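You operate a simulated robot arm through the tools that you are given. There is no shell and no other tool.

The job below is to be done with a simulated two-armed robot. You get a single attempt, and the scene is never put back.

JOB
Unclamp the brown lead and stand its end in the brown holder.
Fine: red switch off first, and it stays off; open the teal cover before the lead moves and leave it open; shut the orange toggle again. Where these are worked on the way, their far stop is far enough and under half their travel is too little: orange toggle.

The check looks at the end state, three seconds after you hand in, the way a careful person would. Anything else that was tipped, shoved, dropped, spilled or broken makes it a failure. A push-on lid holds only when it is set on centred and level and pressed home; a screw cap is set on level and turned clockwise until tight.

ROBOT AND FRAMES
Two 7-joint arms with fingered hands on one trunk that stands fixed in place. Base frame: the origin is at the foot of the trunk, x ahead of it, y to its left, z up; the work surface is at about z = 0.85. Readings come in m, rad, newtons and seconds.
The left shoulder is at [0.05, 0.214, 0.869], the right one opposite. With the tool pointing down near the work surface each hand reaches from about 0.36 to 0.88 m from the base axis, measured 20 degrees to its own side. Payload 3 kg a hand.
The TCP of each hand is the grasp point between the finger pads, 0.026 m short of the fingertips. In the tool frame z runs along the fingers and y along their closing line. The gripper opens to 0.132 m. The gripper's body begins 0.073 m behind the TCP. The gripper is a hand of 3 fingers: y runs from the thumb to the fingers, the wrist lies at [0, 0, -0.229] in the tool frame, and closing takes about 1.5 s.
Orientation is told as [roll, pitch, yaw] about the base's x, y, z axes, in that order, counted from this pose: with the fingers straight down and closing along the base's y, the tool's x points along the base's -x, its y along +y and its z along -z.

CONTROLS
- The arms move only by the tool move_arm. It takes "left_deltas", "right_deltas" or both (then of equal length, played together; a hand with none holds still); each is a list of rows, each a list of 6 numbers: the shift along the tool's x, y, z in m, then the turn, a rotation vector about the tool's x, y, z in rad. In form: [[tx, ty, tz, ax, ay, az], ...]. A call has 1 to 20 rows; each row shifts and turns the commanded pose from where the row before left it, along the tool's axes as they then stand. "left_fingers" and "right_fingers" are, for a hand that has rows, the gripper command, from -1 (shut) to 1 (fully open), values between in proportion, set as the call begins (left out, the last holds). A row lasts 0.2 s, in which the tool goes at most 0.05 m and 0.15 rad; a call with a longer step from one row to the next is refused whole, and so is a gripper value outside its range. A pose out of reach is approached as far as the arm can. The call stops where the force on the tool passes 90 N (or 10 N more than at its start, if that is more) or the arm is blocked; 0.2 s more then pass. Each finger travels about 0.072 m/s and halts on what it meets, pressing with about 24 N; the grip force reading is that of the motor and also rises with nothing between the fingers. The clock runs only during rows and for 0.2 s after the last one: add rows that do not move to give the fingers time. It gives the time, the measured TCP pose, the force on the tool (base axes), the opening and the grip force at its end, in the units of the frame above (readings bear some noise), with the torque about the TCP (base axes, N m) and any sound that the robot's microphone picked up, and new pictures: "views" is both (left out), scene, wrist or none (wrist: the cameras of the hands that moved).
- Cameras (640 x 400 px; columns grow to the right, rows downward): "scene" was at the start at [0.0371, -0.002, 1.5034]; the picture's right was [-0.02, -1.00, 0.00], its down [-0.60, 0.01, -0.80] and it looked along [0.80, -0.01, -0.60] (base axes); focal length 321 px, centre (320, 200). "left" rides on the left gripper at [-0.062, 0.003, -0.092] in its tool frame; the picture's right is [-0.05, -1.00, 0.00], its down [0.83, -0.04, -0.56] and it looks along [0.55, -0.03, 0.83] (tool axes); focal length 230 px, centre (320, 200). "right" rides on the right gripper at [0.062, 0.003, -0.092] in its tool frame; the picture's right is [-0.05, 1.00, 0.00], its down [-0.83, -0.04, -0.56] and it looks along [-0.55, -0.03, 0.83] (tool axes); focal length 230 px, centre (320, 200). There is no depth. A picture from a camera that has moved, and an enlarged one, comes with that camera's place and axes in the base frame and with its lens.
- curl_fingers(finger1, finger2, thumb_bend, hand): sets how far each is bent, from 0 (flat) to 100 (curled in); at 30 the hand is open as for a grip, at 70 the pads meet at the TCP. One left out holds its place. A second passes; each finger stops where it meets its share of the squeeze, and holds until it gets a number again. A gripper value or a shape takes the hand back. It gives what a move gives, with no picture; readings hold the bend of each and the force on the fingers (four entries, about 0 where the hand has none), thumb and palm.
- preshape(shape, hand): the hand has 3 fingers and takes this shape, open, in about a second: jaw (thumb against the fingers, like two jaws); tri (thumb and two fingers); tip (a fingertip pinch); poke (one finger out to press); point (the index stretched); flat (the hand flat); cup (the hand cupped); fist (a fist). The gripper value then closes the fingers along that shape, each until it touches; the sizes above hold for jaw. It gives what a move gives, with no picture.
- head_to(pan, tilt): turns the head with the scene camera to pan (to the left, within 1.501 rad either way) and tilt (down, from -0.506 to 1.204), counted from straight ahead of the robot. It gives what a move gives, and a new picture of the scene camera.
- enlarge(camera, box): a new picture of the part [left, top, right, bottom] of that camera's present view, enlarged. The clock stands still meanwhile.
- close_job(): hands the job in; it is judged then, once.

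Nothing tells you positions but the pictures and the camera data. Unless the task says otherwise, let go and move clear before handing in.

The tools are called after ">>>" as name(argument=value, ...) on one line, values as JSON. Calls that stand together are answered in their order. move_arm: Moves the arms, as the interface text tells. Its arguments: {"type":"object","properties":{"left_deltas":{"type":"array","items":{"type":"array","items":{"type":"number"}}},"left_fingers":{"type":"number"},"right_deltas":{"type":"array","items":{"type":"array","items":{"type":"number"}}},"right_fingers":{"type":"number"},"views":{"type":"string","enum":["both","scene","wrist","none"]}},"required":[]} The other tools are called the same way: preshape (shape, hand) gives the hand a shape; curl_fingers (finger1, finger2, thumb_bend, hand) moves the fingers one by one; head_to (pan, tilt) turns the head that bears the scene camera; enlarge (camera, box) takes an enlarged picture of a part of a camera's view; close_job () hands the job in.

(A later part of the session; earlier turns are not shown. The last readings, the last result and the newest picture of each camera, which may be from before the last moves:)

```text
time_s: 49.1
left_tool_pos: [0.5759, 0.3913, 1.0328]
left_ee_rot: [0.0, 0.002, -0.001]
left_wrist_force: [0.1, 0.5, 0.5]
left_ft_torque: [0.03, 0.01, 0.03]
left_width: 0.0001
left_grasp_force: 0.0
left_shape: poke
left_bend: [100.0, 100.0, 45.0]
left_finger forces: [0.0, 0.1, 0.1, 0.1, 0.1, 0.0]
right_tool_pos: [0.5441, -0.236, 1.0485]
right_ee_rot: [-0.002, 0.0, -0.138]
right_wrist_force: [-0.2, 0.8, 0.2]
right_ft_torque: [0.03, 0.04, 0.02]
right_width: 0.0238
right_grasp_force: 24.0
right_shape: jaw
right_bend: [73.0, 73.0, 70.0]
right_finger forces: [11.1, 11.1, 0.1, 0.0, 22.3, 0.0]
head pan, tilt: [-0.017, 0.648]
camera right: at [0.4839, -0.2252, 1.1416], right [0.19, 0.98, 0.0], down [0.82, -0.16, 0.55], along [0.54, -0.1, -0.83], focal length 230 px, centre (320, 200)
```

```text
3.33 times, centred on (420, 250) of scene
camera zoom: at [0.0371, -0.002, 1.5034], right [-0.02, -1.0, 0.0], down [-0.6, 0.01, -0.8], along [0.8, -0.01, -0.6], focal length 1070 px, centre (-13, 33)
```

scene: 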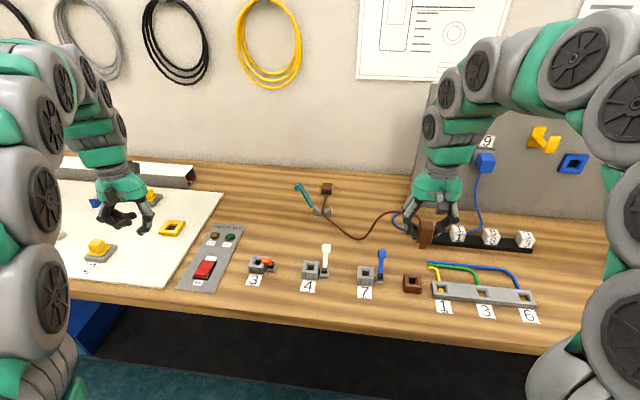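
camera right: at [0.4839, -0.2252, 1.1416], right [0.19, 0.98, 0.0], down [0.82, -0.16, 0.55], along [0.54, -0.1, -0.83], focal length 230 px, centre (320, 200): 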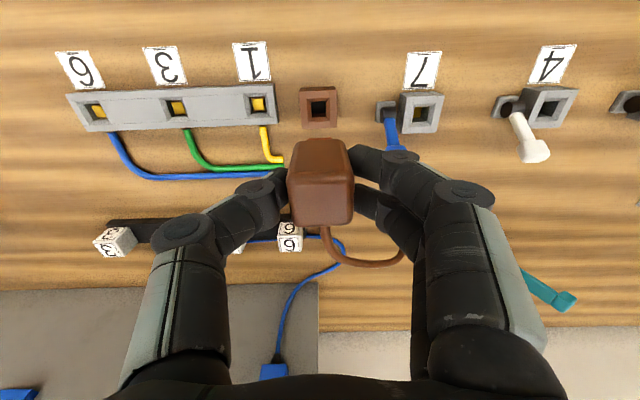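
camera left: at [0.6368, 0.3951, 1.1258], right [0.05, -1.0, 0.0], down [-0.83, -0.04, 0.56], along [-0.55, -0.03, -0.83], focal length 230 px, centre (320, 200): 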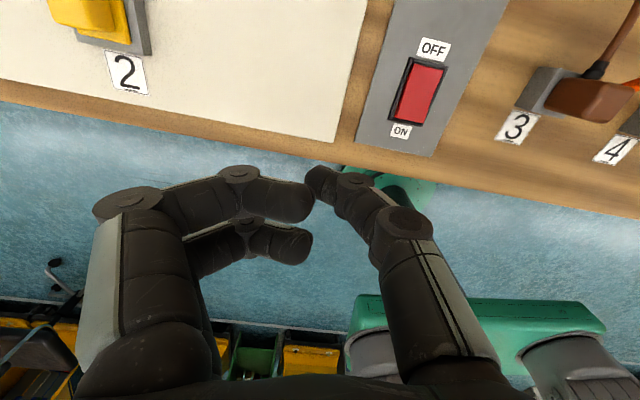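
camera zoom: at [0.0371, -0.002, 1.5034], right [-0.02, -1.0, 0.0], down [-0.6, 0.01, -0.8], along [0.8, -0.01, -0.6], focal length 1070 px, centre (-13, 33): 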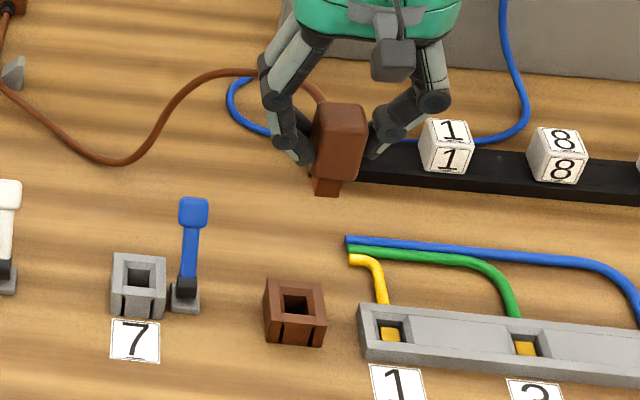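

The stem is nearly right over the hole, and the hand will clear the blue toggle and the grey terminal block. I'll lower to just above the holder and re-check alignment.

>>> move_arm(right_deltas=[[-0.001, 0, 0.025, 0, 0, 0], [0, 0, 0.025, 0, 0, 0], [0, 0, 0.025, 0, 0, 0], [0, 0, 0.01, 0, 0, 0], [0, 0, 0, 0, 0, 0]])

>>> enlarge(camera="right", box=[220, 60, 460, 260])

>>> enlarge(camera="scene", box=[380, 220, 460, 310])

```text
time_s: 50.3
left_tool_pos: [0.576, 0.3916, 1.0322]
left_ee_rot: [0.0, -0.001, 0.0]
left_wrist_force: [0.4, -0.4, -0.9]
left_ft_torque: [0.0, -0.01, -0.02]
left_width: 0.0
left_grasp_force: 0.0
left_shape: poke
left_bend: [100.0, 100.0, 45.0]
left_finger forces: [0.0, 0.1, 0.0, 0.2, 0.0, 0.1]
right_tool_pos: [0.5462, -0.2398, 0.9629]
right_ee_rot: [0.0, -0.001, -0.14]
right_wrist_force: [0.1, -0.3, -0.7]
right_ft_torque: [0.0, -0.04, 0.03]
right_width: 0.0235
right_grasp_force: 24.3
right_shape: jaw
right_bend: [73.0, 73.0, 70.0]
right_finger forces: [10.9, 11.1, 0.0, 0.0, 22.3, 0.0]
head pan, tilt: [-0.017, 0.648]
camera right: at [0.4855, -0.2275, 1.0552], right [0.19, 0.98, 0.0], down [0.82, -0.16, 0.55], along [0.54, -0.1, -0.83], focal length 230 px, centre (320, 200)
```

scene: 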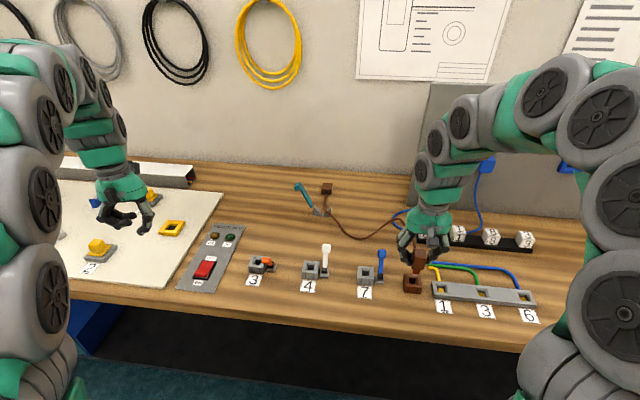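
right: 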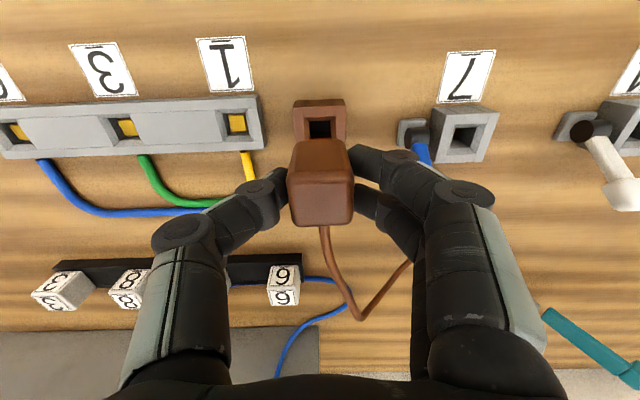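

```text
2.00 times, centred on (340, 160) of right
camera zoom: at [0.4855, -0.2275, 1.0552], right [0.19, 0.98, 0.0], down [0.82, -0.16, 0.55], along [0.54, -0.1, -0.83], focal length 460 px, centre (280, 280)
```

zoom: 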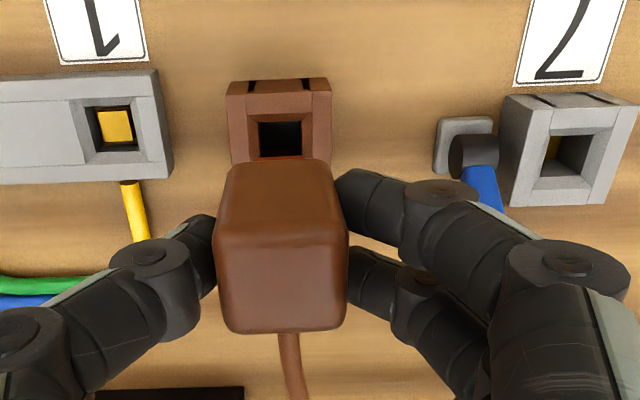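

```text
4.44 times, centred on (420, 265) of scene
camera zoom: at [0.0371, -0.002, 1.5034], right [-0.02, -1.0, 0.0], down [-0.6, 0.01, -0.8], along [0.8, -0.01, -0.6], focal length 1426 px, centre (-124, -89)
```

zoom: 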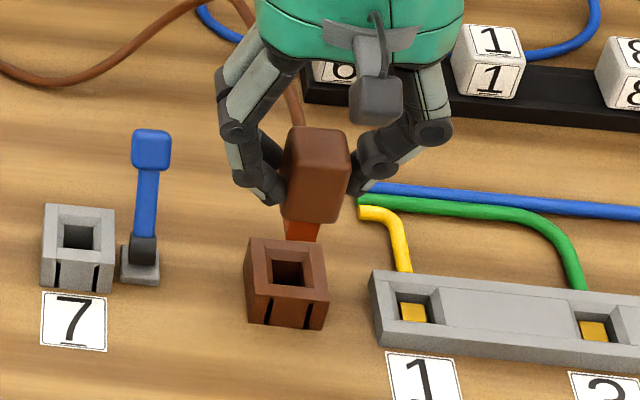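

The stem is just above the hole. I'll zoom further in to judge the alignment precisely.

>>> enlarge(camera="scene", box=[395, 240, 445, 300])

>>> enlarge(camera="right", box=[280, 90, 370, 160])

```text
6.67 times, centred on (420, 270) of scene
camera zoom: at [0.0371, -0.002, 1.5034], right [-0.02, -1.0, 0.0], down [-0.6, 0.01, -0.8], along [0.8, -0.01, -0.6], focal length 2139 px, centre (-347, -267)
```

zoom: 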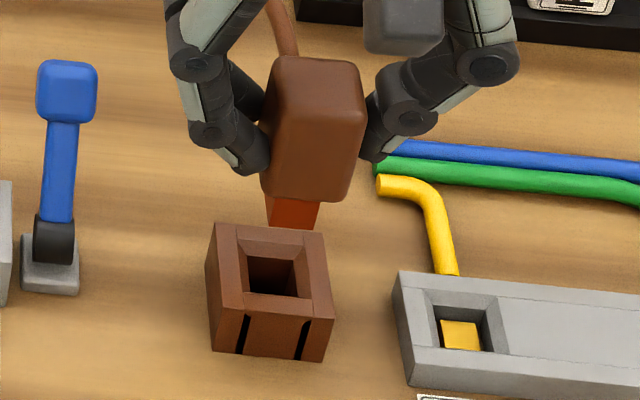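

```text
5.71 times, centred on (325, 125) of right
camera zoom: at [0.4855, -0.2275, 1.0552], right [0.19, 0.98, 0.0], down [0.82, -0.16, 0.55], along [0.54, -0.1, -0.83], focal length 1315 px, centre (291, 629)
```

zoom: 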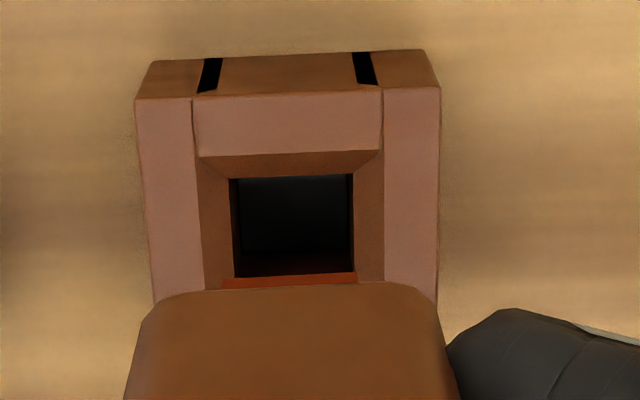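

Both cameras show the stem aligned sideways, and about 1.5 mm too far from the robot. I'll correct that and start lowering the stem into the hole.

>>> move_arm(right_deltas=[[0.0015, 0.0002, 0.008, 0, 0, 0.008], [0, 0, 0.008, 0, 0, 0], [0, 0, 0.006, 0, 0, 0], [0, 0, 0, 0, 0, 0]])

>>> enlarge(camera="right", box=[280, 90, 370, 160])

>>> enlarge(camera="scene", box=[395, 240, 445, 300])

```text
time_s: 51.3
left_tool_pos: [0.5764, 0.39, 1.0322]
left_ee_rot: [0.0, 0.001, 0.0]
left_wrist_force: [0.2, -0.3, -0.1]
left_ft_torque: [0.01, 0.01, 0.0]
left_width: 0.0
left_grasp_force: 0.1
left_shape: poke
left_bend: [100.0, 100.0, 45.0]
left_finger forces: [0.0, 0.0, 0.1, 0.0, 0.0, 0.0]
right_tool_pos: [0.5457, -0.2373, 0.942]
right_ee_rot: [0.001, 0.001, -0.146]
right_wrist_force: [-0.2, 0.2, 0.0]
right_ft_torque: [-0.01, -0.01, -0.03]
right_width: 0.0236
right_grasp_force: 24.3
right_shape: jaw
right_bend: [73.0, 73.0, 70.0]
right_finger forces: [11.0, 11.1, 0.0, 0.0, 22.2, 0.0]
head pan, tilt: [-0.017, 0.648]
camera right: at [0.4851, -0.2251, 1.0347], right [0.2, 0.98, 0.0], down [0.82, -0.16, 0.56], along [0.54, -0.11, -0.83], focal length 230 px, centre (320, 200)
```

scene: 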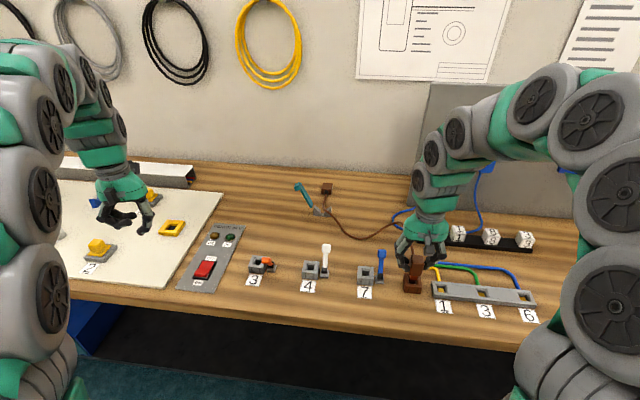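
right: 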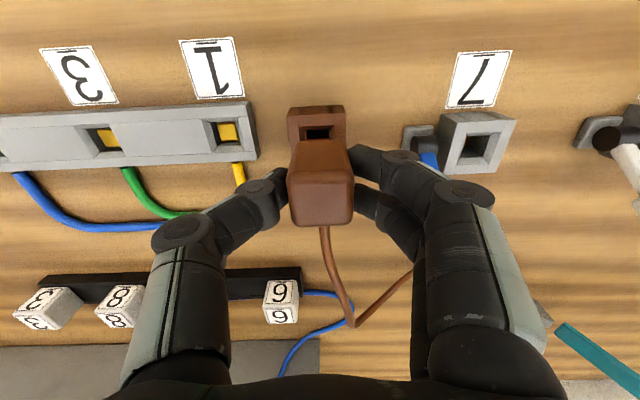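

```text
5.71 times, centred on (325, 125) of right
camera zoom: at [0.4851, -0.2251, 1.0347], right [0.2, 0.98, 0.0], down [0.82, -0.16, 0.56], along [0.54, -0.11, -0.83], focal length 1315 px, centre (291, 629)
```

zoom: 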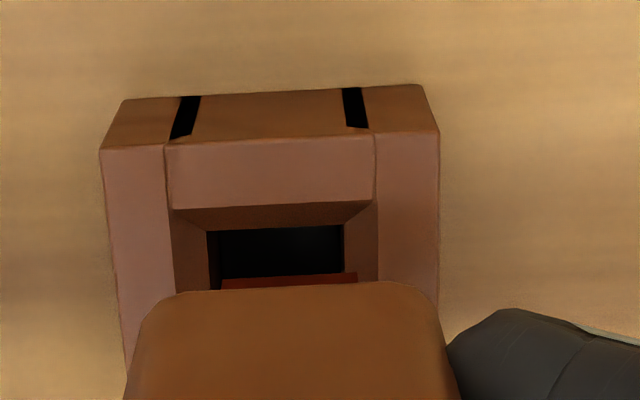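

```text
6.67 times, centred on (420, 270) of scene
camera zoom: at [0.0371, -0.002, 1.5034], right [-0.02, -1.0, 0.0], down [-0.6, 0.01, -0.8], along [0.8, -0.01, -0.6], focal length 2139 px, centre (-347, -267)
```

zoom: 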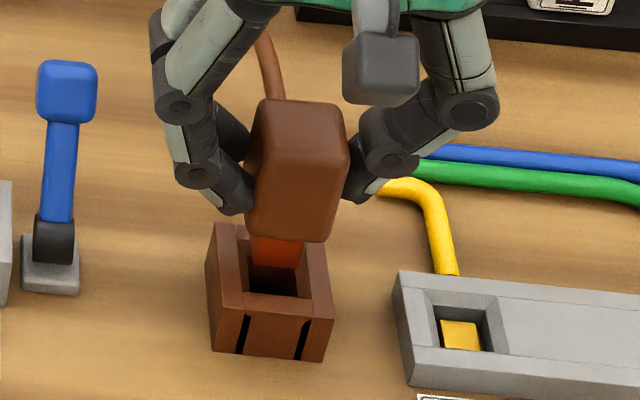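

The stem sits about 1.6 mm to the +y side of the hole and slightly forward of it. I'll nudge it over and check again before going in.

>>> move_arm(right_deltas=[[0.001, -0.0016, 0.003, 0, 0, 0], [0, 0, 0, 0, 0, 0], [0, 0, 0, 0, 0, 0]], views="none")

>>> enlarge(camera="right", box=[280, 90, 370, 160])

>>> enlarge(camera="scene", box=[395, 240, 445, 300])

```text
time_s: 52.1
left_tool_pos: [0.5749, 0.3915, 1.0335]
left_ee_rot: [0.0, 0.001, 0.0]
left_wrist_force: [0.3, 0.6, 0.0]
left_ft_torque: [0.03, 0.01, 0.0]
left_width: 0.0
left_grasp_force: 0.1
left_shape: poke
left_bend: [100.0, 100.0, 45.0]
left_finger forces: [0.0, 0.0, 0.1, 0.0, 0.1, 0.0]
right_tool_pos: [0.5443, -0.2392, 0.9367]
right_ee_rot: [0.0, 0.0, -0.147]
right_wrist_force: [-0.2, 0.6, -0.1]
right_ft_torque: [0.0, 0.01, 0.02]
right_width: 0.0236
right_grasp_force: 24.2
right_shape: jaw
right_bend: [73.0, 73.0, 70.0]
right_finger forces: [11.1, 11.1, 0.1, 0.0, 22.2, 0.1]
head pan, tilt: [-0.017, 0.648]
```

```text
5.71 times, centred on (325, 125) of right
camera zoom: at [0.484, -0.2272, 1.0313], right [0.2, 0.98, 0.0], down [0.82, -0.16, 0.55], along [0.54, -0.11, -0.83], focal length 1315 px, centre (291, 629)
```

zoom: 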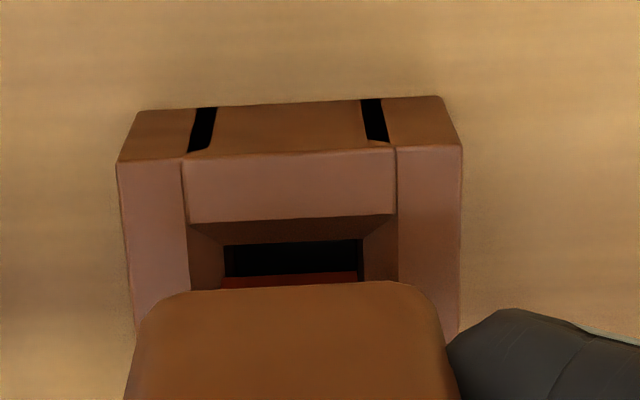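

```text
6.67 times, centred on (420, 270) of scene
camera zoom: at [0.0371, -0.002, 1.5034], right [-0.02, -1.0, 0.0], down [-0.6, 0.01, -0.8], along [0.8, -0.01, -0.6], focal length 2139 px, centre (-347, -267)
```

zoom: 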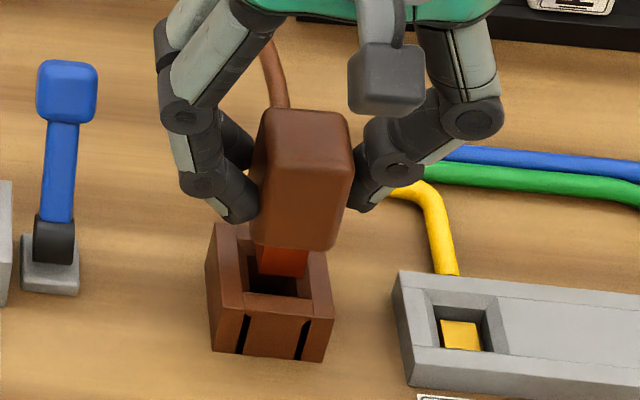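

The stem is now within about 0.5 mm of centre. I'll make a tiny correction and lower it into the chamfer, watching force.

>>> move_arm(right_deltas=[[0, 0.0005, 0.003, 0, 0, 0], [0, 0, 0.004, 0, 0, 0], [0, 0, 0.003, 0, 0, 0], [0, 0, 0, 0, 0, 0]], views="none")

>>> enlarge(camera="right", box=[280, 90, 370, 160])

>>> enlarge(camera="scene", box=[395, 240, 445, 300])

```text
time_s: 53.1
left_tool_pos: [0.5754, 0.3926, 1.0338]
left_ee_rot: [0.0, 0.001, -0.001]
left_wrist_force: [0.1, 0.4, -1.1]
left_ft_torque: [0.01, -0.01, -0.01]
left_width: 0.0
left_grasp_force: 0.1
left_shape: poke
left_bend: [100.0, 100.0, 45.0]
left_finger forces: [0.1, 0.1, 0.1, 0.0, 0.0, 0.0]
right_tool_pos: [0.5433, -0.2398, 0.9282]
right_ee_rot: [0.0, 0.001, -0.145]
right_wrist_force: [0.2, -0.1, -0.8]
right_ft_torque: [0.03, 0.03, 0.02]
right_width: 0.0235
right_grasp_force: 24.2
right_shape: jaw
right_bend: [73.0, 73.0, 70.0]
right_finger forces: [11.1, 11.1, 0.0, 0.1, 22.2, 0.0]
head pan, tilt: [-0.017, 0.648]
```

```text
5.71 times, centred on (325, 125) of right
camera zoom: at [0.4838, -0.2276, 1.0219], right [0.2, 0.98, 0.0], down [0.82, -0.16, 0.55], along [0.54, -0.11, -0.83], focal length 1315 px, centre (291, 629)
```

zoom: 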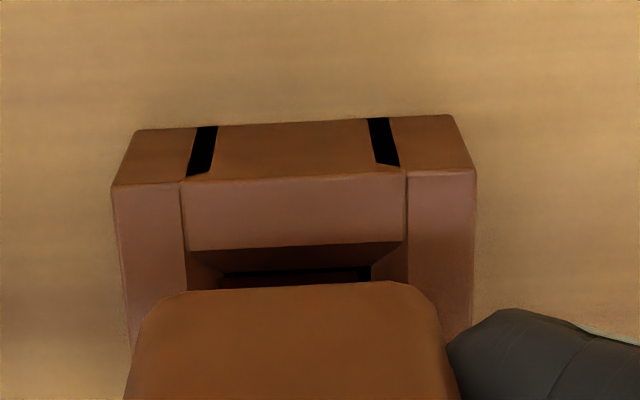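

```text
6.67 times, centred on (420, 270) of scene
camera zoom: at [0.0371, -0.002, 1.5034], right [-0.02, -1.0, 0.0], down [-0.6, 0.01, -0.8], along [0.8, -0.01, -0.6], focal length 2139 px, centre (-347, -267)
```

zoom: 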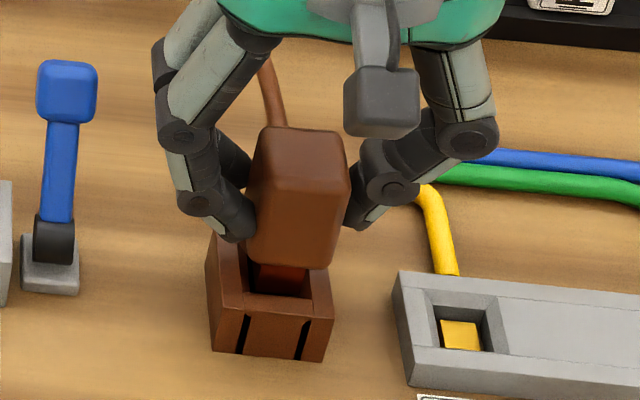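

The stem is entering the hole with no contact force. I'll nudge 0.7 mm toward +y and keep lowering gently to seat it.

>>> move_arm(right_deltas=[[0, 0.0007, 0.003, 0, 0, 0], [0, 0, 0.003, 0, 0, 0], [0, 0, 0.003, 0, 0, 0], [0, 0, 0, 0, 0, 0]], views="none")

>>> enlarge(camera="right", box=[280, 90, 370, 160])

>>> enlarge(camera="scene", box=[395, 240, 445, 300])

```text
time_s: 54.1
left_tool_pos: [0.576, 0.3923, 1.0328]
left_ee_rot: [-0.001, -0.001, 0.001]
left_wrist_force: [0.4, -0.3, -0.6]
left_ft_torque: [-0.04, 0.01, 0.02]
left_width: 0.0
left_grasp_force: 0.1
left_shape: poke
left_bend: [100.0, 100.0, 45.0]
left_finger forces: [0.0, 0.0, 0.0, 0.1, 0.0, 0.0]
right_tool_pos: [0.5444, -0.2401, 0.9189]
right_ee_rot: [0.0, 0.001, -0.147]
right_wrist_force: [-0.6, 0.3, -0.5]
right_ft_torque: [0.01, -0.01, -0.01]
right_width: 0.0235
right_grasp_force: 24.0
right_shape: jaw
right_bend: [73.0, 73.0, 70.0]
right_finger forces: [11.0, 11.1, 0.0, 0.0, 22.3, 0.0]
head pan, tilt: [-0.017, 0.648]
```

```text
5.71 times, centred on (325, 125) of right
camera zoom: at [0.4841, -0.2271, 1.0123], right [0.2, 0.98, 0.0], down [0.82, -0.16, 0.55], along [0.54, -0.11, -0.83], focal length 1315 px, centre (291, 629)
```

zoom: 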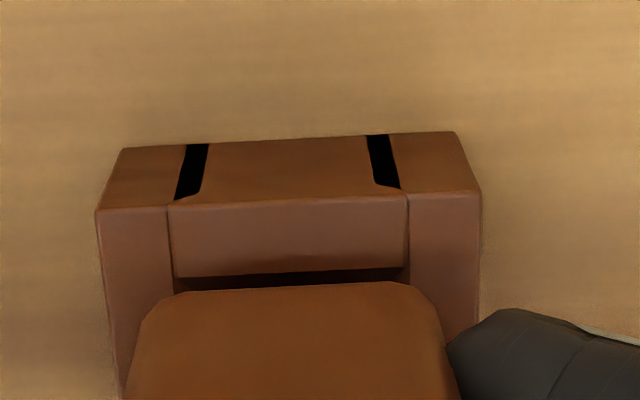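

```text
6.67 times, centred on (420, 270) of scene
camera zoom: at [0.0371, -0.002, 1.5034], right [-0.02, -1.0, 0.0], down [-0.6, 0.01, -0.8], along [0.8, -0.01, -0.6], focal length 2139 px, centre (-347, -267)
```

zoom: 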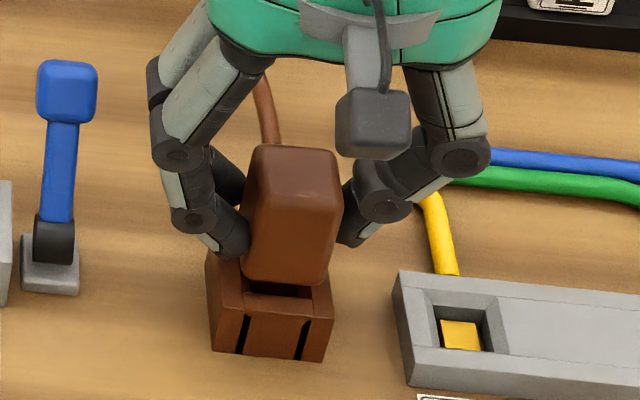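

The stem is inside the hole and still free of contact. I'll lower the last few millimetres until it seats.

>>> move_arm(right_deltas=[[0, 0, 0.003, 0, 0, 0], [0, 0, 0.002, 0, 0, 0], [0, 0, 0.002, 0, 0, 0], [0, 0, 0, 0, 0, 0]], views="none")

>>> enlarge(camera="scene", box=[395, 240, 445, 300])

```text
time_s: 55.1
left_tool_pos: [0.5756, 0.3922, 1.0323]
left_ee_rot: [-0.001, -0.001, 0.0]
left_wrist_force: [0.5, -0.7, 0.6]
left_ft_torque: [-0.02, 0.03, 0.04]
left_width: 0.0
left_grasp_force: 0.1
left_shape: poke
left_bend: [100.0, 100.0, 45.0]
left_finger forces: [0.1, 0.0, 0.1, 0.0, 0.0, 0.0]
right_tool_pos: [0.5445, -0.2388, 0.9124]
right_ee_rot: [-0.001, 0.0, -0.149]
right_wrist_force: [0.5, -0.4, 5.6]
right_ft_torque: [0.03, 0.0, 0.0]
right_width: 0.0236
right_grasp_force: 24.5
right_shape: jaw
right_bend: [73.0, 73.0, 70.0]
right_finger forces: [11.6, 11.8, 0.0, 0.0, 23.8, 0.1]
head pan, tilt: [-0.017, 0.648]
```

```text
6.67 times, centred on (420, 270) of scene
camera zoom: at [0.037, -0.002, 1.5034], right [-0.02, -1.0, 0.0], down [-0.6, 0.01, -0.8], along [0.8, -0.01, -0.6], focal length 2139 px, centre (-347, -267)
```

zoom: 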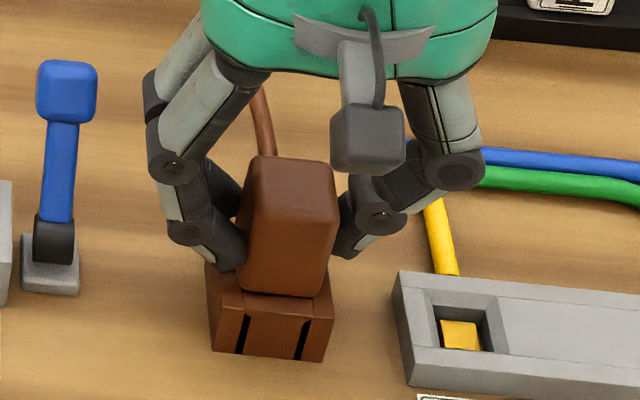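

It seated at TCP z≈0.912, the same height as in the clamp, with 5.6 N of upward reaction. I'll press slightly to confirm, then release and rise straight up.

>>> move_arm(right_deltas=[[0, 0, 0.0015, 0, 0, 0], [0, 0, 0, 0, 0, 0]], views="none")

>>> move_arm(right_deltas=[[0, 0, -0.0015, 0, 0, 0], [0, 0, 0, 0, 0, 0], [0, 0, 0, 0, 0, 0], [0, 0, 0, 0, 0, 0]], right_fingers=-0.2)

>>> enlarge(camera="scene", box=[370, 220, 460, 300])

>>> enlarge(camera="right", box=[180, 60, 480, 260])

```text
time_s: 55.7
left_tool_pos: [0.5759, 0.3913, 1.0327]
left_ee_rot: [0.0, 0.0, 0.0]
left_wrist_force: [1.2, 0.2, 0.8]
left_ft_torque: [-0.01, 0.02, 0.0]
left_width: 0.0
left_grasp_force: 0.1
left_shape: poke
left_bend: [100.0, 100.0, 45.0]
left_finger forces: [0.0, 0.0, 0.0, 0.0, 0.1, 0.0]
right_tool_pos: [0.5445, -0.2392, 0.9112]
right_ee_rot: [0.002, -0.002, -0.146]
right_wrist_force: [-0.7, -2.1, 22.1]
right_ft_torque: [0.04, 0.0, 0.01]
right_width: 0.025
right_grasp_force: 23.2
right_shape: jaw
right_bend: [73.0, 73.0, 71.0]
right_finger forces: [13.5, 13.6, 0.1, 0.0, 28.9, 0.1]
head pan, tilt: [-0.017, 0.648]
```

```text
time_s: 56.7
left_tool_pos: [0.5758, 0.3905, 1.0331]
left_ee_rot: [0.002, 0.0, -0.001]
left_wrist_force: [-0.3, -0.1, -0.3]
left_ft_torque: [0.03, -0.03, -0.01]
left_width: 0.0
left_grasp_force: 0.0
left_shape: poke
left_bend: [100.0, 100.0, 45.0]
left_finger forces: [0.1, 0.0, 0.0, 0.0, 0.0, 0.1]
right_tool_pos: [0.5448, -0.2384, 0.911]
right_ee_rot: [0.0, -0.001, -0.147]
right_wrist_force: [-0.3, 0.2, 0.2]
right_ft_torque: [-0.02, -0.01, -0.01]
right_width: 0.0524
right_grasp_force: 0.1
right_shape: jaw
right_bend: [73.0, 73.0, 70.0]
right_finger forces: [0.1, 0.1, 0.0, 0.0, 0.0, 0.0]
head pan, tilt: [-0.017, 0.648]
camera right: at [0.4847, -0.2269, 1.0048], right [0.2, 0.98, 0.0], down [0.82, -0.16, 0.55], along [0.54, -0.11, -0.83], focal length 230 px, centre (320, 200)
```

scene: 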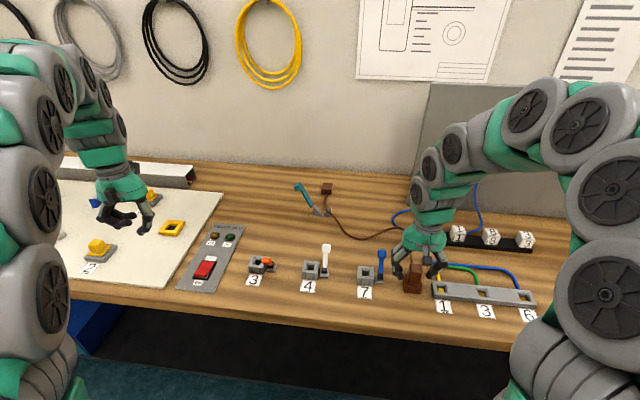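
right: 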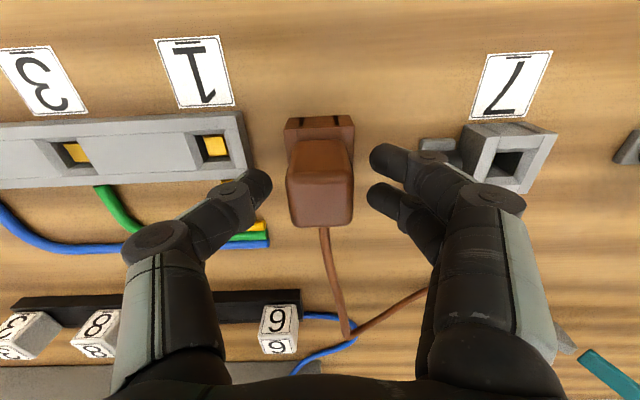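

```text
5.00 times, centred on (415, 260) of scene
camera zoom: at [0.0371, -0.002, 1.5034], right [-0.02, -1.0, 0.0], down [-0.6, 0.01, -0.8], along [0.8, -0.01, -0.6], focal length 1604 px, centre (-155, -100)
```

zoom: 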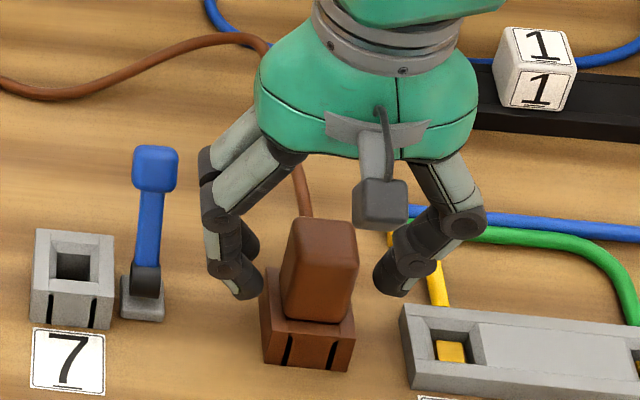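

```text
2.00 times, centred on (330, 160) of right
camera zoom: at [0.4847, -0.2269, 1.0048], right [0.2, 0.98, 0.0], down [0.82, -0.16, 0.55], along [0.54, -0.11, -0.83], focal length 460 px, centre (300, 280)
```

zoom: 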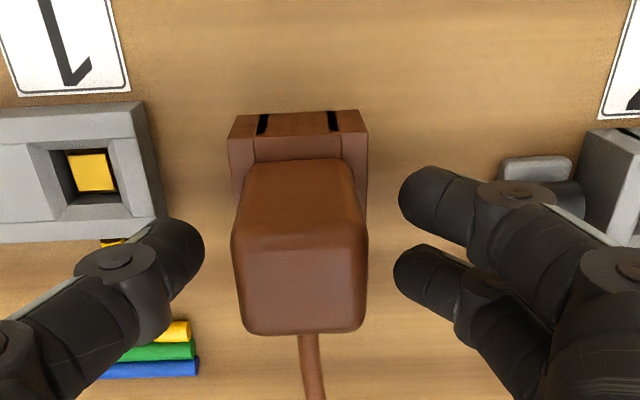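

The plug stands in the holder after release. I'll raise the hand straight up, clear of it.

>>> move_arm(right_deltas=[[0, 0, -0.02, 0, 0, 0], [0, 0, -0.03, 0, 0, 0], [0, 0, -0.035, 0, 0, 0], [0, 0, -0.04, 0, 0, 0], [0, 0, -0.04, 0, 0, 0], [0, 0, 0, 0, 0, 0]])

>>> enlarge(camera="scene", box=[290, 170, 460, 310])

>>> enlarge(camera="right", box=[180, 60, 480, 260])

```text
time_s: 58.1
left_tool_pos: [0.5761, 0.392, 1.0325]
left_ee_rot: [0.0, 0.001, 0.001]
left_wrist_force: [0.0, -0.4, -0.3]
left_ft_torque: [0.0, -0.01, -0.02]
left_width: 0.0
left_grasp_force: 0.2
left_shape: poke
left_bend: [100.0, 100.0, 45.0]
left_finger forces: [0.0, 0.0, 0.1, 0.1, 0.0, 0.0]
right_tool_pos: [0.5423, -0.239, 1.0803]
right_ee_rot: [-0.001, 0.0, -0.146]
right_wrist_force: [-0.2, -0.2, 1.2]
right_ft_torque: [-0.02, 0.0, 0.02]
right_width: 0.0524
right_grasp_force: 0.0
right_shape: jaw
right_bend: [73.0, 73.0, 70.0]
right_finger forces: [0.0, 0.0, 0.1, 0.1, 0.0, 0.1]
head pan, tilt: [-0.017, 0.648]
camera right: at [0.4825, -0.2269, 1.1738], right [0.2, 0.98, 0.0], down [0.82, -0.16, 0.55], along [0.54, -0.11, -0.83], focal length 230 px, centre (320, 200)
```

scene: 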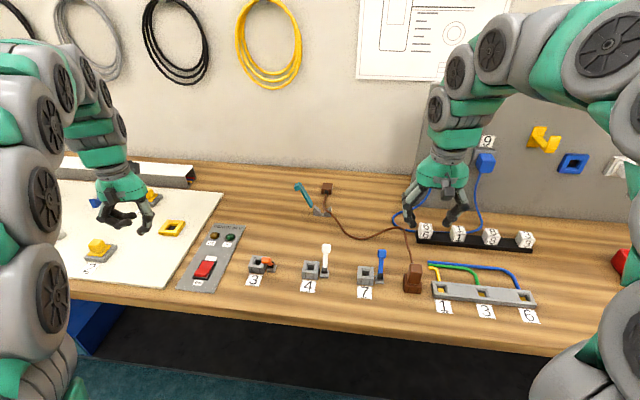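
right: 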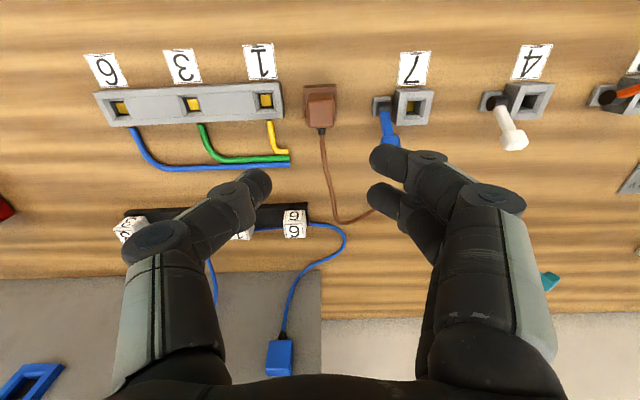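

```text
2.86 times, centred on (375, 240) of scene
camera zoom: at [0.0371, -0.002, 1.5034], right [-0.02, -1.0, 0.0], down [-0.6, 0.01, -0.8], along [0.8, -0.01, -0.6], focal length 917 px, centre (163, 86)
```

zoom: 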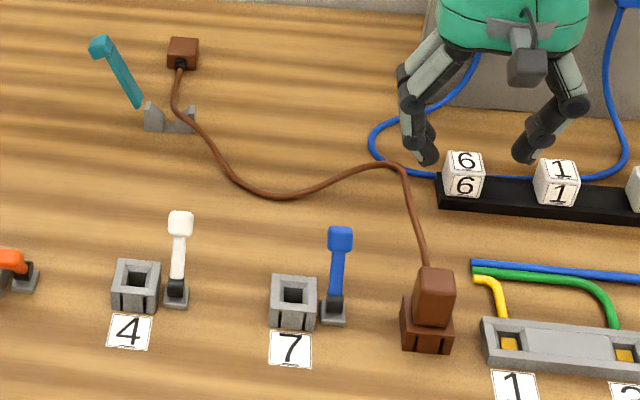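

```text
2.00 times, centred on (330, 160) of right
camera zoom: at [0.4825, -0.2269, 1.1738], right [0.2, 0.98, 0.0], down [0.82, -0.16, 0.55], along [0.54, -0.11, -0.83], focal length 460 px, centre (300, 280)
```

zoom: 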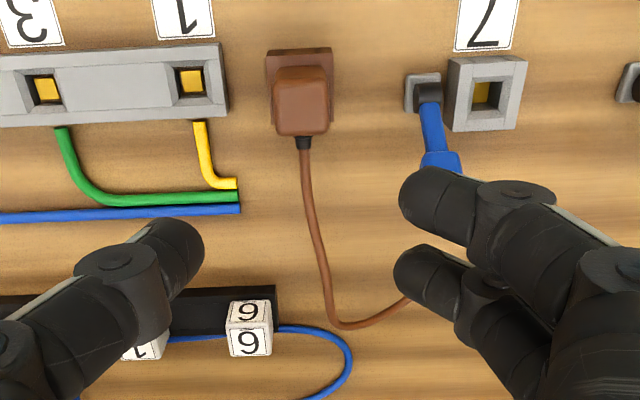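

The plug stands upright in the brown holder and the teal cover is still open. Now the orange toggle must be shut: I'll use the left hand with closed fingers to push the lever away from the robot.

>>> preshape(hand="left", shape="jaw")

>>> move_arm(left_deltas=[[0, 0, 0, 0, 0, 0], [0, 0, 0, 0, 0, 0], [0, 0, 0, 0, 0, 0], [0.0073, -0.039, 0.0046, 0, 0, 0], [0.0073, -0.039, 0.0046, 0, 0, 0], [0.0073, -0.039, 0.0046, 0, 0, 0], [0.0073, -0.039, 0.0046, 0, 0, 0], [0.0073, -0.039, 0.0046, 0, 0, 0], [0.0073, -0.039, 0.0046, 0, 0, 0], [0.0073, -0.039, 0.0046, 0, 0, 0], [0, 0, 0, 0, 0, 0]], left_fingers=-1)

>>> enlarge(camera="scene", box=[210, 180, 330, 290])

>>> enlarge(camera="left", box=[180, 60, 480, 260])

```text
time_s: 59.0
left_tool_pos: [0.577, 0.3925, 1.0321]
left_ee_rot: [0.0, -0.001, 0.0]
left_wrist_force: [1.1, -0.3, -0.1]
left_ft_torque: [-0.01, 0.01, 0.02]
left_width: 0.1319
left_grasp_force: 0.0
left_shape: jaw
left_bend: [30.0, 30.0, 30.0]
left_finger forces: [0.1, 0.1, 0.0, 0.0, 0.0, 0.1]
right_tool_pos: [0.543, -0.2389, 1.0786]
right_ee_rot: [0.001, 0.001, -0.147]
right_wrist_force: [0.3, 0.1, 0.3]
right_ft_torque: [0.01, 0.02, 0.01]
right_width: 0.0521
right_grasp_force: 0.0
right_shape: jaw
right_bend: [73.0, 73.0, 70.0]
right_finger forces: [0.0, 0.0, 0.0, 0.1, 0.0, 0.0]
head pan, tilt: [-0.017, 0.648]
```

```text
time_s: 61.4
left_tool_pos: [0.5227, 0.1185, 0.9956]
left_ee_rot: [0.001, 0.0, 0.001]
left_wrist_force: [0.9, -0.3, 0.0]
left_ft_torque: [0.01, 0.01, -0.01]
left_width: 0.0002
left_grasp_force: 24.1
left_shape: jaw
left_bend: [63.0, 63.0, 66.0]
left_finger forces: [0.0, 0.0, 0.0, 0.0, 0.0, 0.1]
right_tool_pos: [0.5426, -0.2386, 1.081]
right_ee_rot: [-0.001, 0.0, -0.147]
right_wrist_force: [-0.4, 0.2, 0.1]
right_ft_torque: [0.01, 0.0, 0.05]
right_width: 0.0522
right_grasp_force: 0.1
right_shape: jaw
right_bend: [73.0, 73.0, 70.0]
right_finger forces: [0.1, 0.0, 0.0, 0.0, 0.0, 0.1]
head pan, tilt: [-0.017, 0.648]
camera left: at [0.5836, 0.1222, 1.089], right [0.05, -1.0, 0.0], down [-0.83, -0.04, 0.56], along [-0.55, -0.03, -0.83], focal length 230 px, centre (320, 200)
```

scene: 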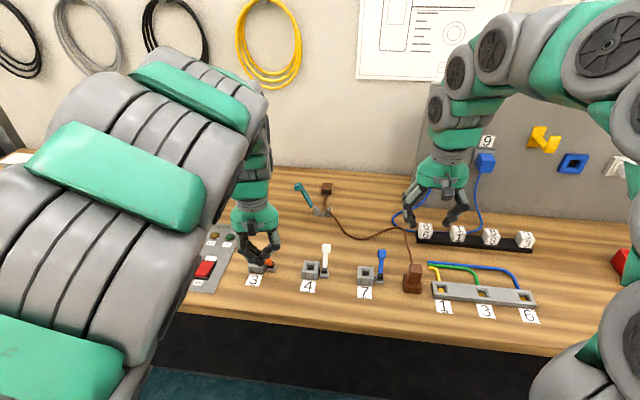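
left: 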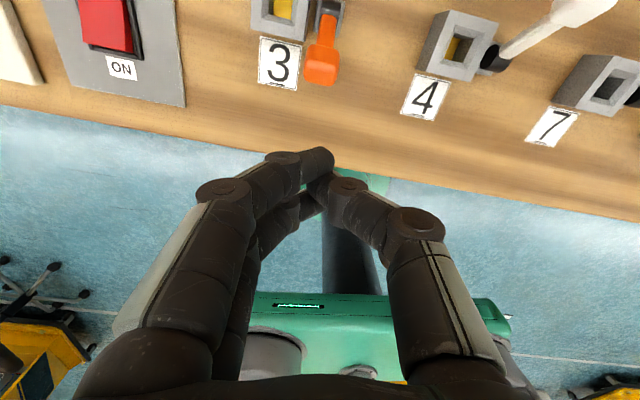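

```text
3.64 times, centred on (270, 235) of scene
camera zoom: at [0.0371, -0.002, 1.5034], right [-0.02, -1.0, 0.0], down [-0.6, 0.01, -0.8], along [0.8, -0.01, -0.6], focal length 1167 px, centre (502, 73)
```

zoom: 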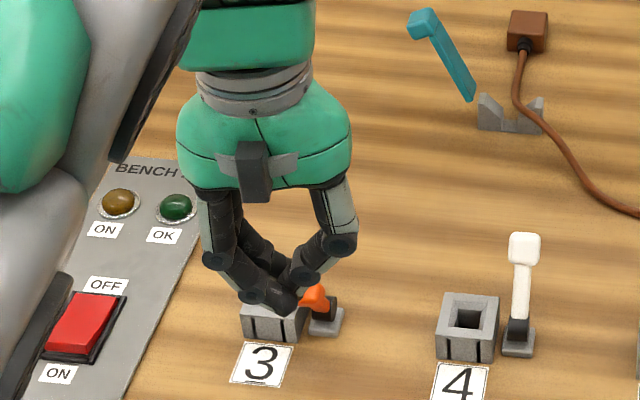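

```text
2.00 times, centred on (330, 160) of left
camera zoom: at [0.5836, 0.1222, 1.089], right [0.05, -1.0, 0.0], down [-0.83, -0.04, 0.56], along [-0.55, -0.03, -0.83], focal length 460 px, centre (300, 280)
```

zoom: 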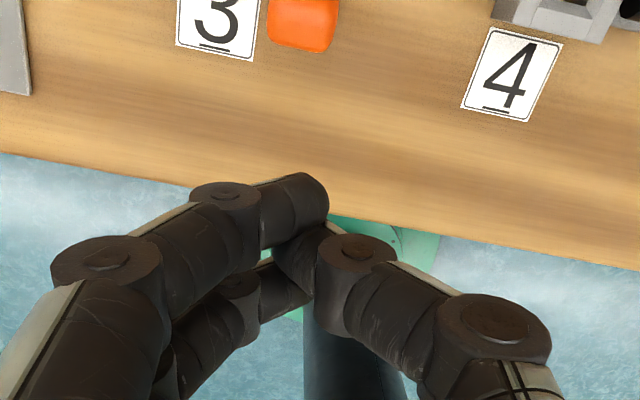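

The closed fingers are in line with the lever. I'll lower them in front of it.

>>> move_arm(left_deltas=[[0, 0.001, 0.03, 0, 0, 0], [0, 0.001, 0.03, 0, 0, 0], [0, 0, 0.014, 0, 0, 0], [0, 0, 0, 0, 0, 0]])

>>> enlarge(camera="left", box=[180, 60, 480, 260])

>>> enlarge(camera="scene", box=[210, 180, 330, 290])

```text
time_s: 62.4
left_tool_pos: [0.5235, 0.1233, 0.9216]
left_ee_rot: [0.001, 0.002, -0.001]
left_wrist_force: [0.2, 0.3, 0.1]
left_ft_torque: [-0.04, 0.0, 0.0]
left_width: 0.0
left_grasp_force: 24.2
left_shape: jaw
left_bend: [63.0, 63.0, 66.0]
left_finger forces: [0.0, 0.1, 0.0, 0.1, 0.0, 0.0]
right_tool_pos: [0.5434, -0.2384, 1.081]
right_ee_rot: [0.001, 0.002, -0.147]
right_wrist_force: [-1.0, -0.9, 0.2]
right_ft_torque: [-0.03, -0.01, 0.02]
right_width: 0.0524
right_grasp_force: 0.0
right_shape: jaw
right_bend: [73.0, 73.0, 70.0]
right_finger forces: [0.1, 0.0, 0.0, 0.0, 0.0, 0.0]
head pan, tilt: [-0.017, 0.648]
camera left: at [0.5843, 0.1261, 1.0146], right [0.05, -1.0, 0.0], down [-0.83, -0.04, 0.56], along [-0.55, -0.03, -0.83], focal length 230 px, centre (320, 200)
```

scene: 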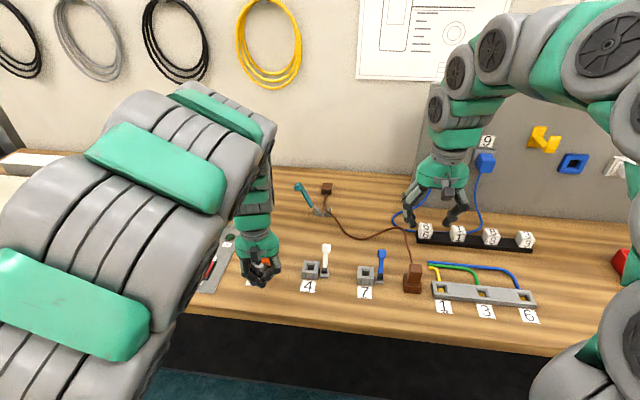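
left: 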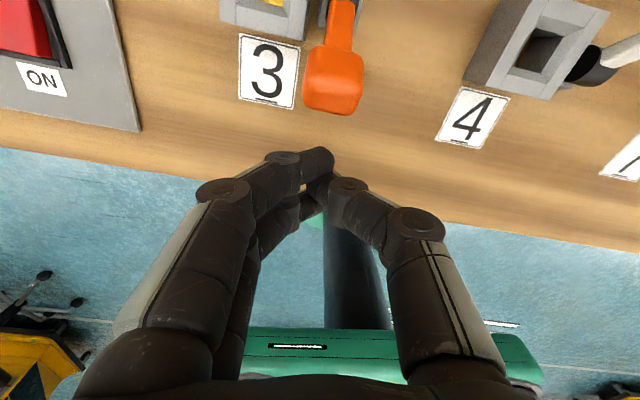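

```text
2.00 times, centred on (330, 160) of left
camera zoom: at [0.5843, 0.1261, 1.0146], right [0.05, -1.0, 0.0], down [-0.83, -0.04, 0.56], along [-0.55, -0.03, -0.83], focal length 460 px, centre (300, 280)
```

zoom: 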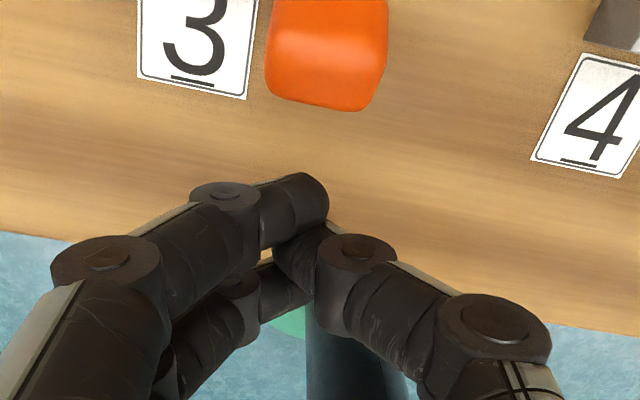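

```text
3.64 times, centred on (270, 235) of scene
camera zoom: at [0.0371, -0.002, 1.5034], right [-0.02, -1.0, 0.0], down [-0.6, 0.01, -0.8], along [0.8, -0.01, -0.6], focal length 1167 px, centre (502, 73)
```

zoom: 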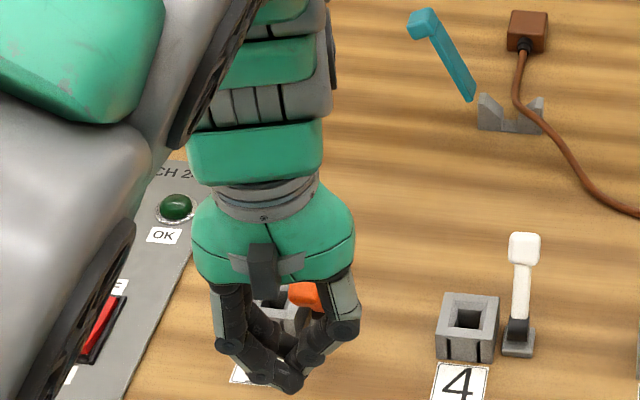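

The fingers are in front of the lever. I'll shift slightly to centre on it and push away from the robot in small steps.

>>> move_arm(left_deltas=[[0, -0.005, -0.003, 0, 0, 0], [-0.007, 0, 0, 0, 0, 0], [-0.007, 0, 0, 0, 0, 0], [-0.007, 0, 0, 0, 0, 0], [-0.007, 0, 0, 0, 0, 0], [0, 0, 0, 0, 0, 0]])

>>> enlarge(camera="left", box=[180, 60, 480, 260])

```text
time_s: 63.8
left_tool_pos: [0.5519, 0.1178, 0.9222]
left_ee_rot: [0.0, 0.0, 0.0]
left_wrist_force: [-0.4, -0.2, -0.2]
left_ft_torque: [-0.01, -0.02, 0.05]
left_width: 0.0
left_grasp_force: 24.0
left_shape: jaw
left_bend: [63.0, 63.0, 66.0]
left_finger forces: [0.7, 0.0, 0.0, 0.0, 0.0, 0.0]
right_tool_pos: [0.543, -0.2393, 1.0813]
right_ee_rot: [0.0, 0.001, -0.145]
right_wrist_force: [-0.5, 0.2, 0.4]
right_ft_torque: [0.01, 0.01, -0.02]
right_width: 0.052
right_grasp_force: 0.1
right_shape: jaw
right_bend: [73.0, 73.0, 70.0]
right_finger forces: [0.1, 0.0, 0.1, 0.0, 0.0, 0.0]
head pan, tilt: [-0.017, 0.648]
camera left: at [0.6134, 0.1209, 1.0165], right [0.05, -1.0, 0.0], down [-0.83, -0.04, 0.56], along [-0.56, -0.03, -0.83], focal length 230 px, centre (320, 200)
```

scene: 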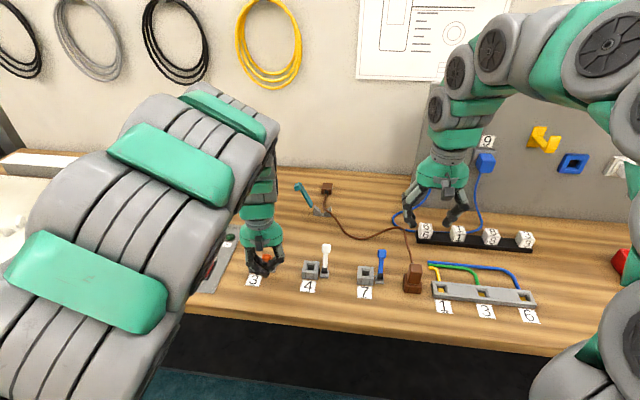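
left: 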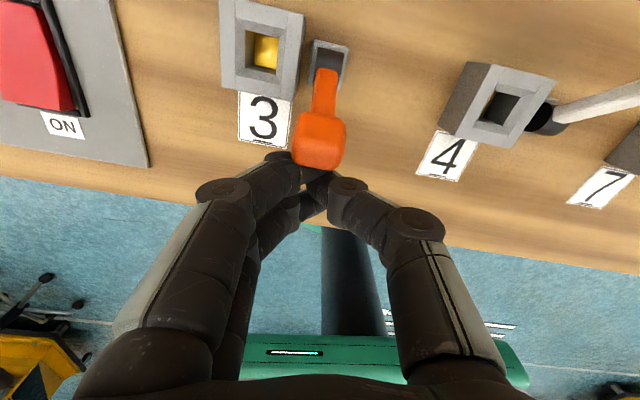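

```text
2.00 times, centred on (330, 160) of left
camera zoom: at [0.6134, 0.1209, 1.0165], right [0.05, -1.0, 0.0], down [-0.83, -0.04, 0.56], along [-0.56, -0.03, -0.83], focal length 460 px, centre (300, 280)
```

zoom: 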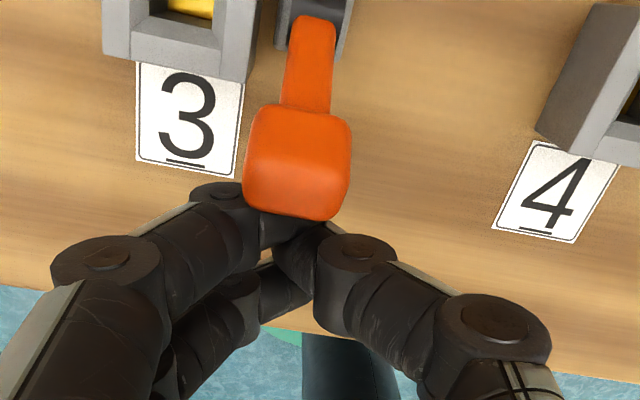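

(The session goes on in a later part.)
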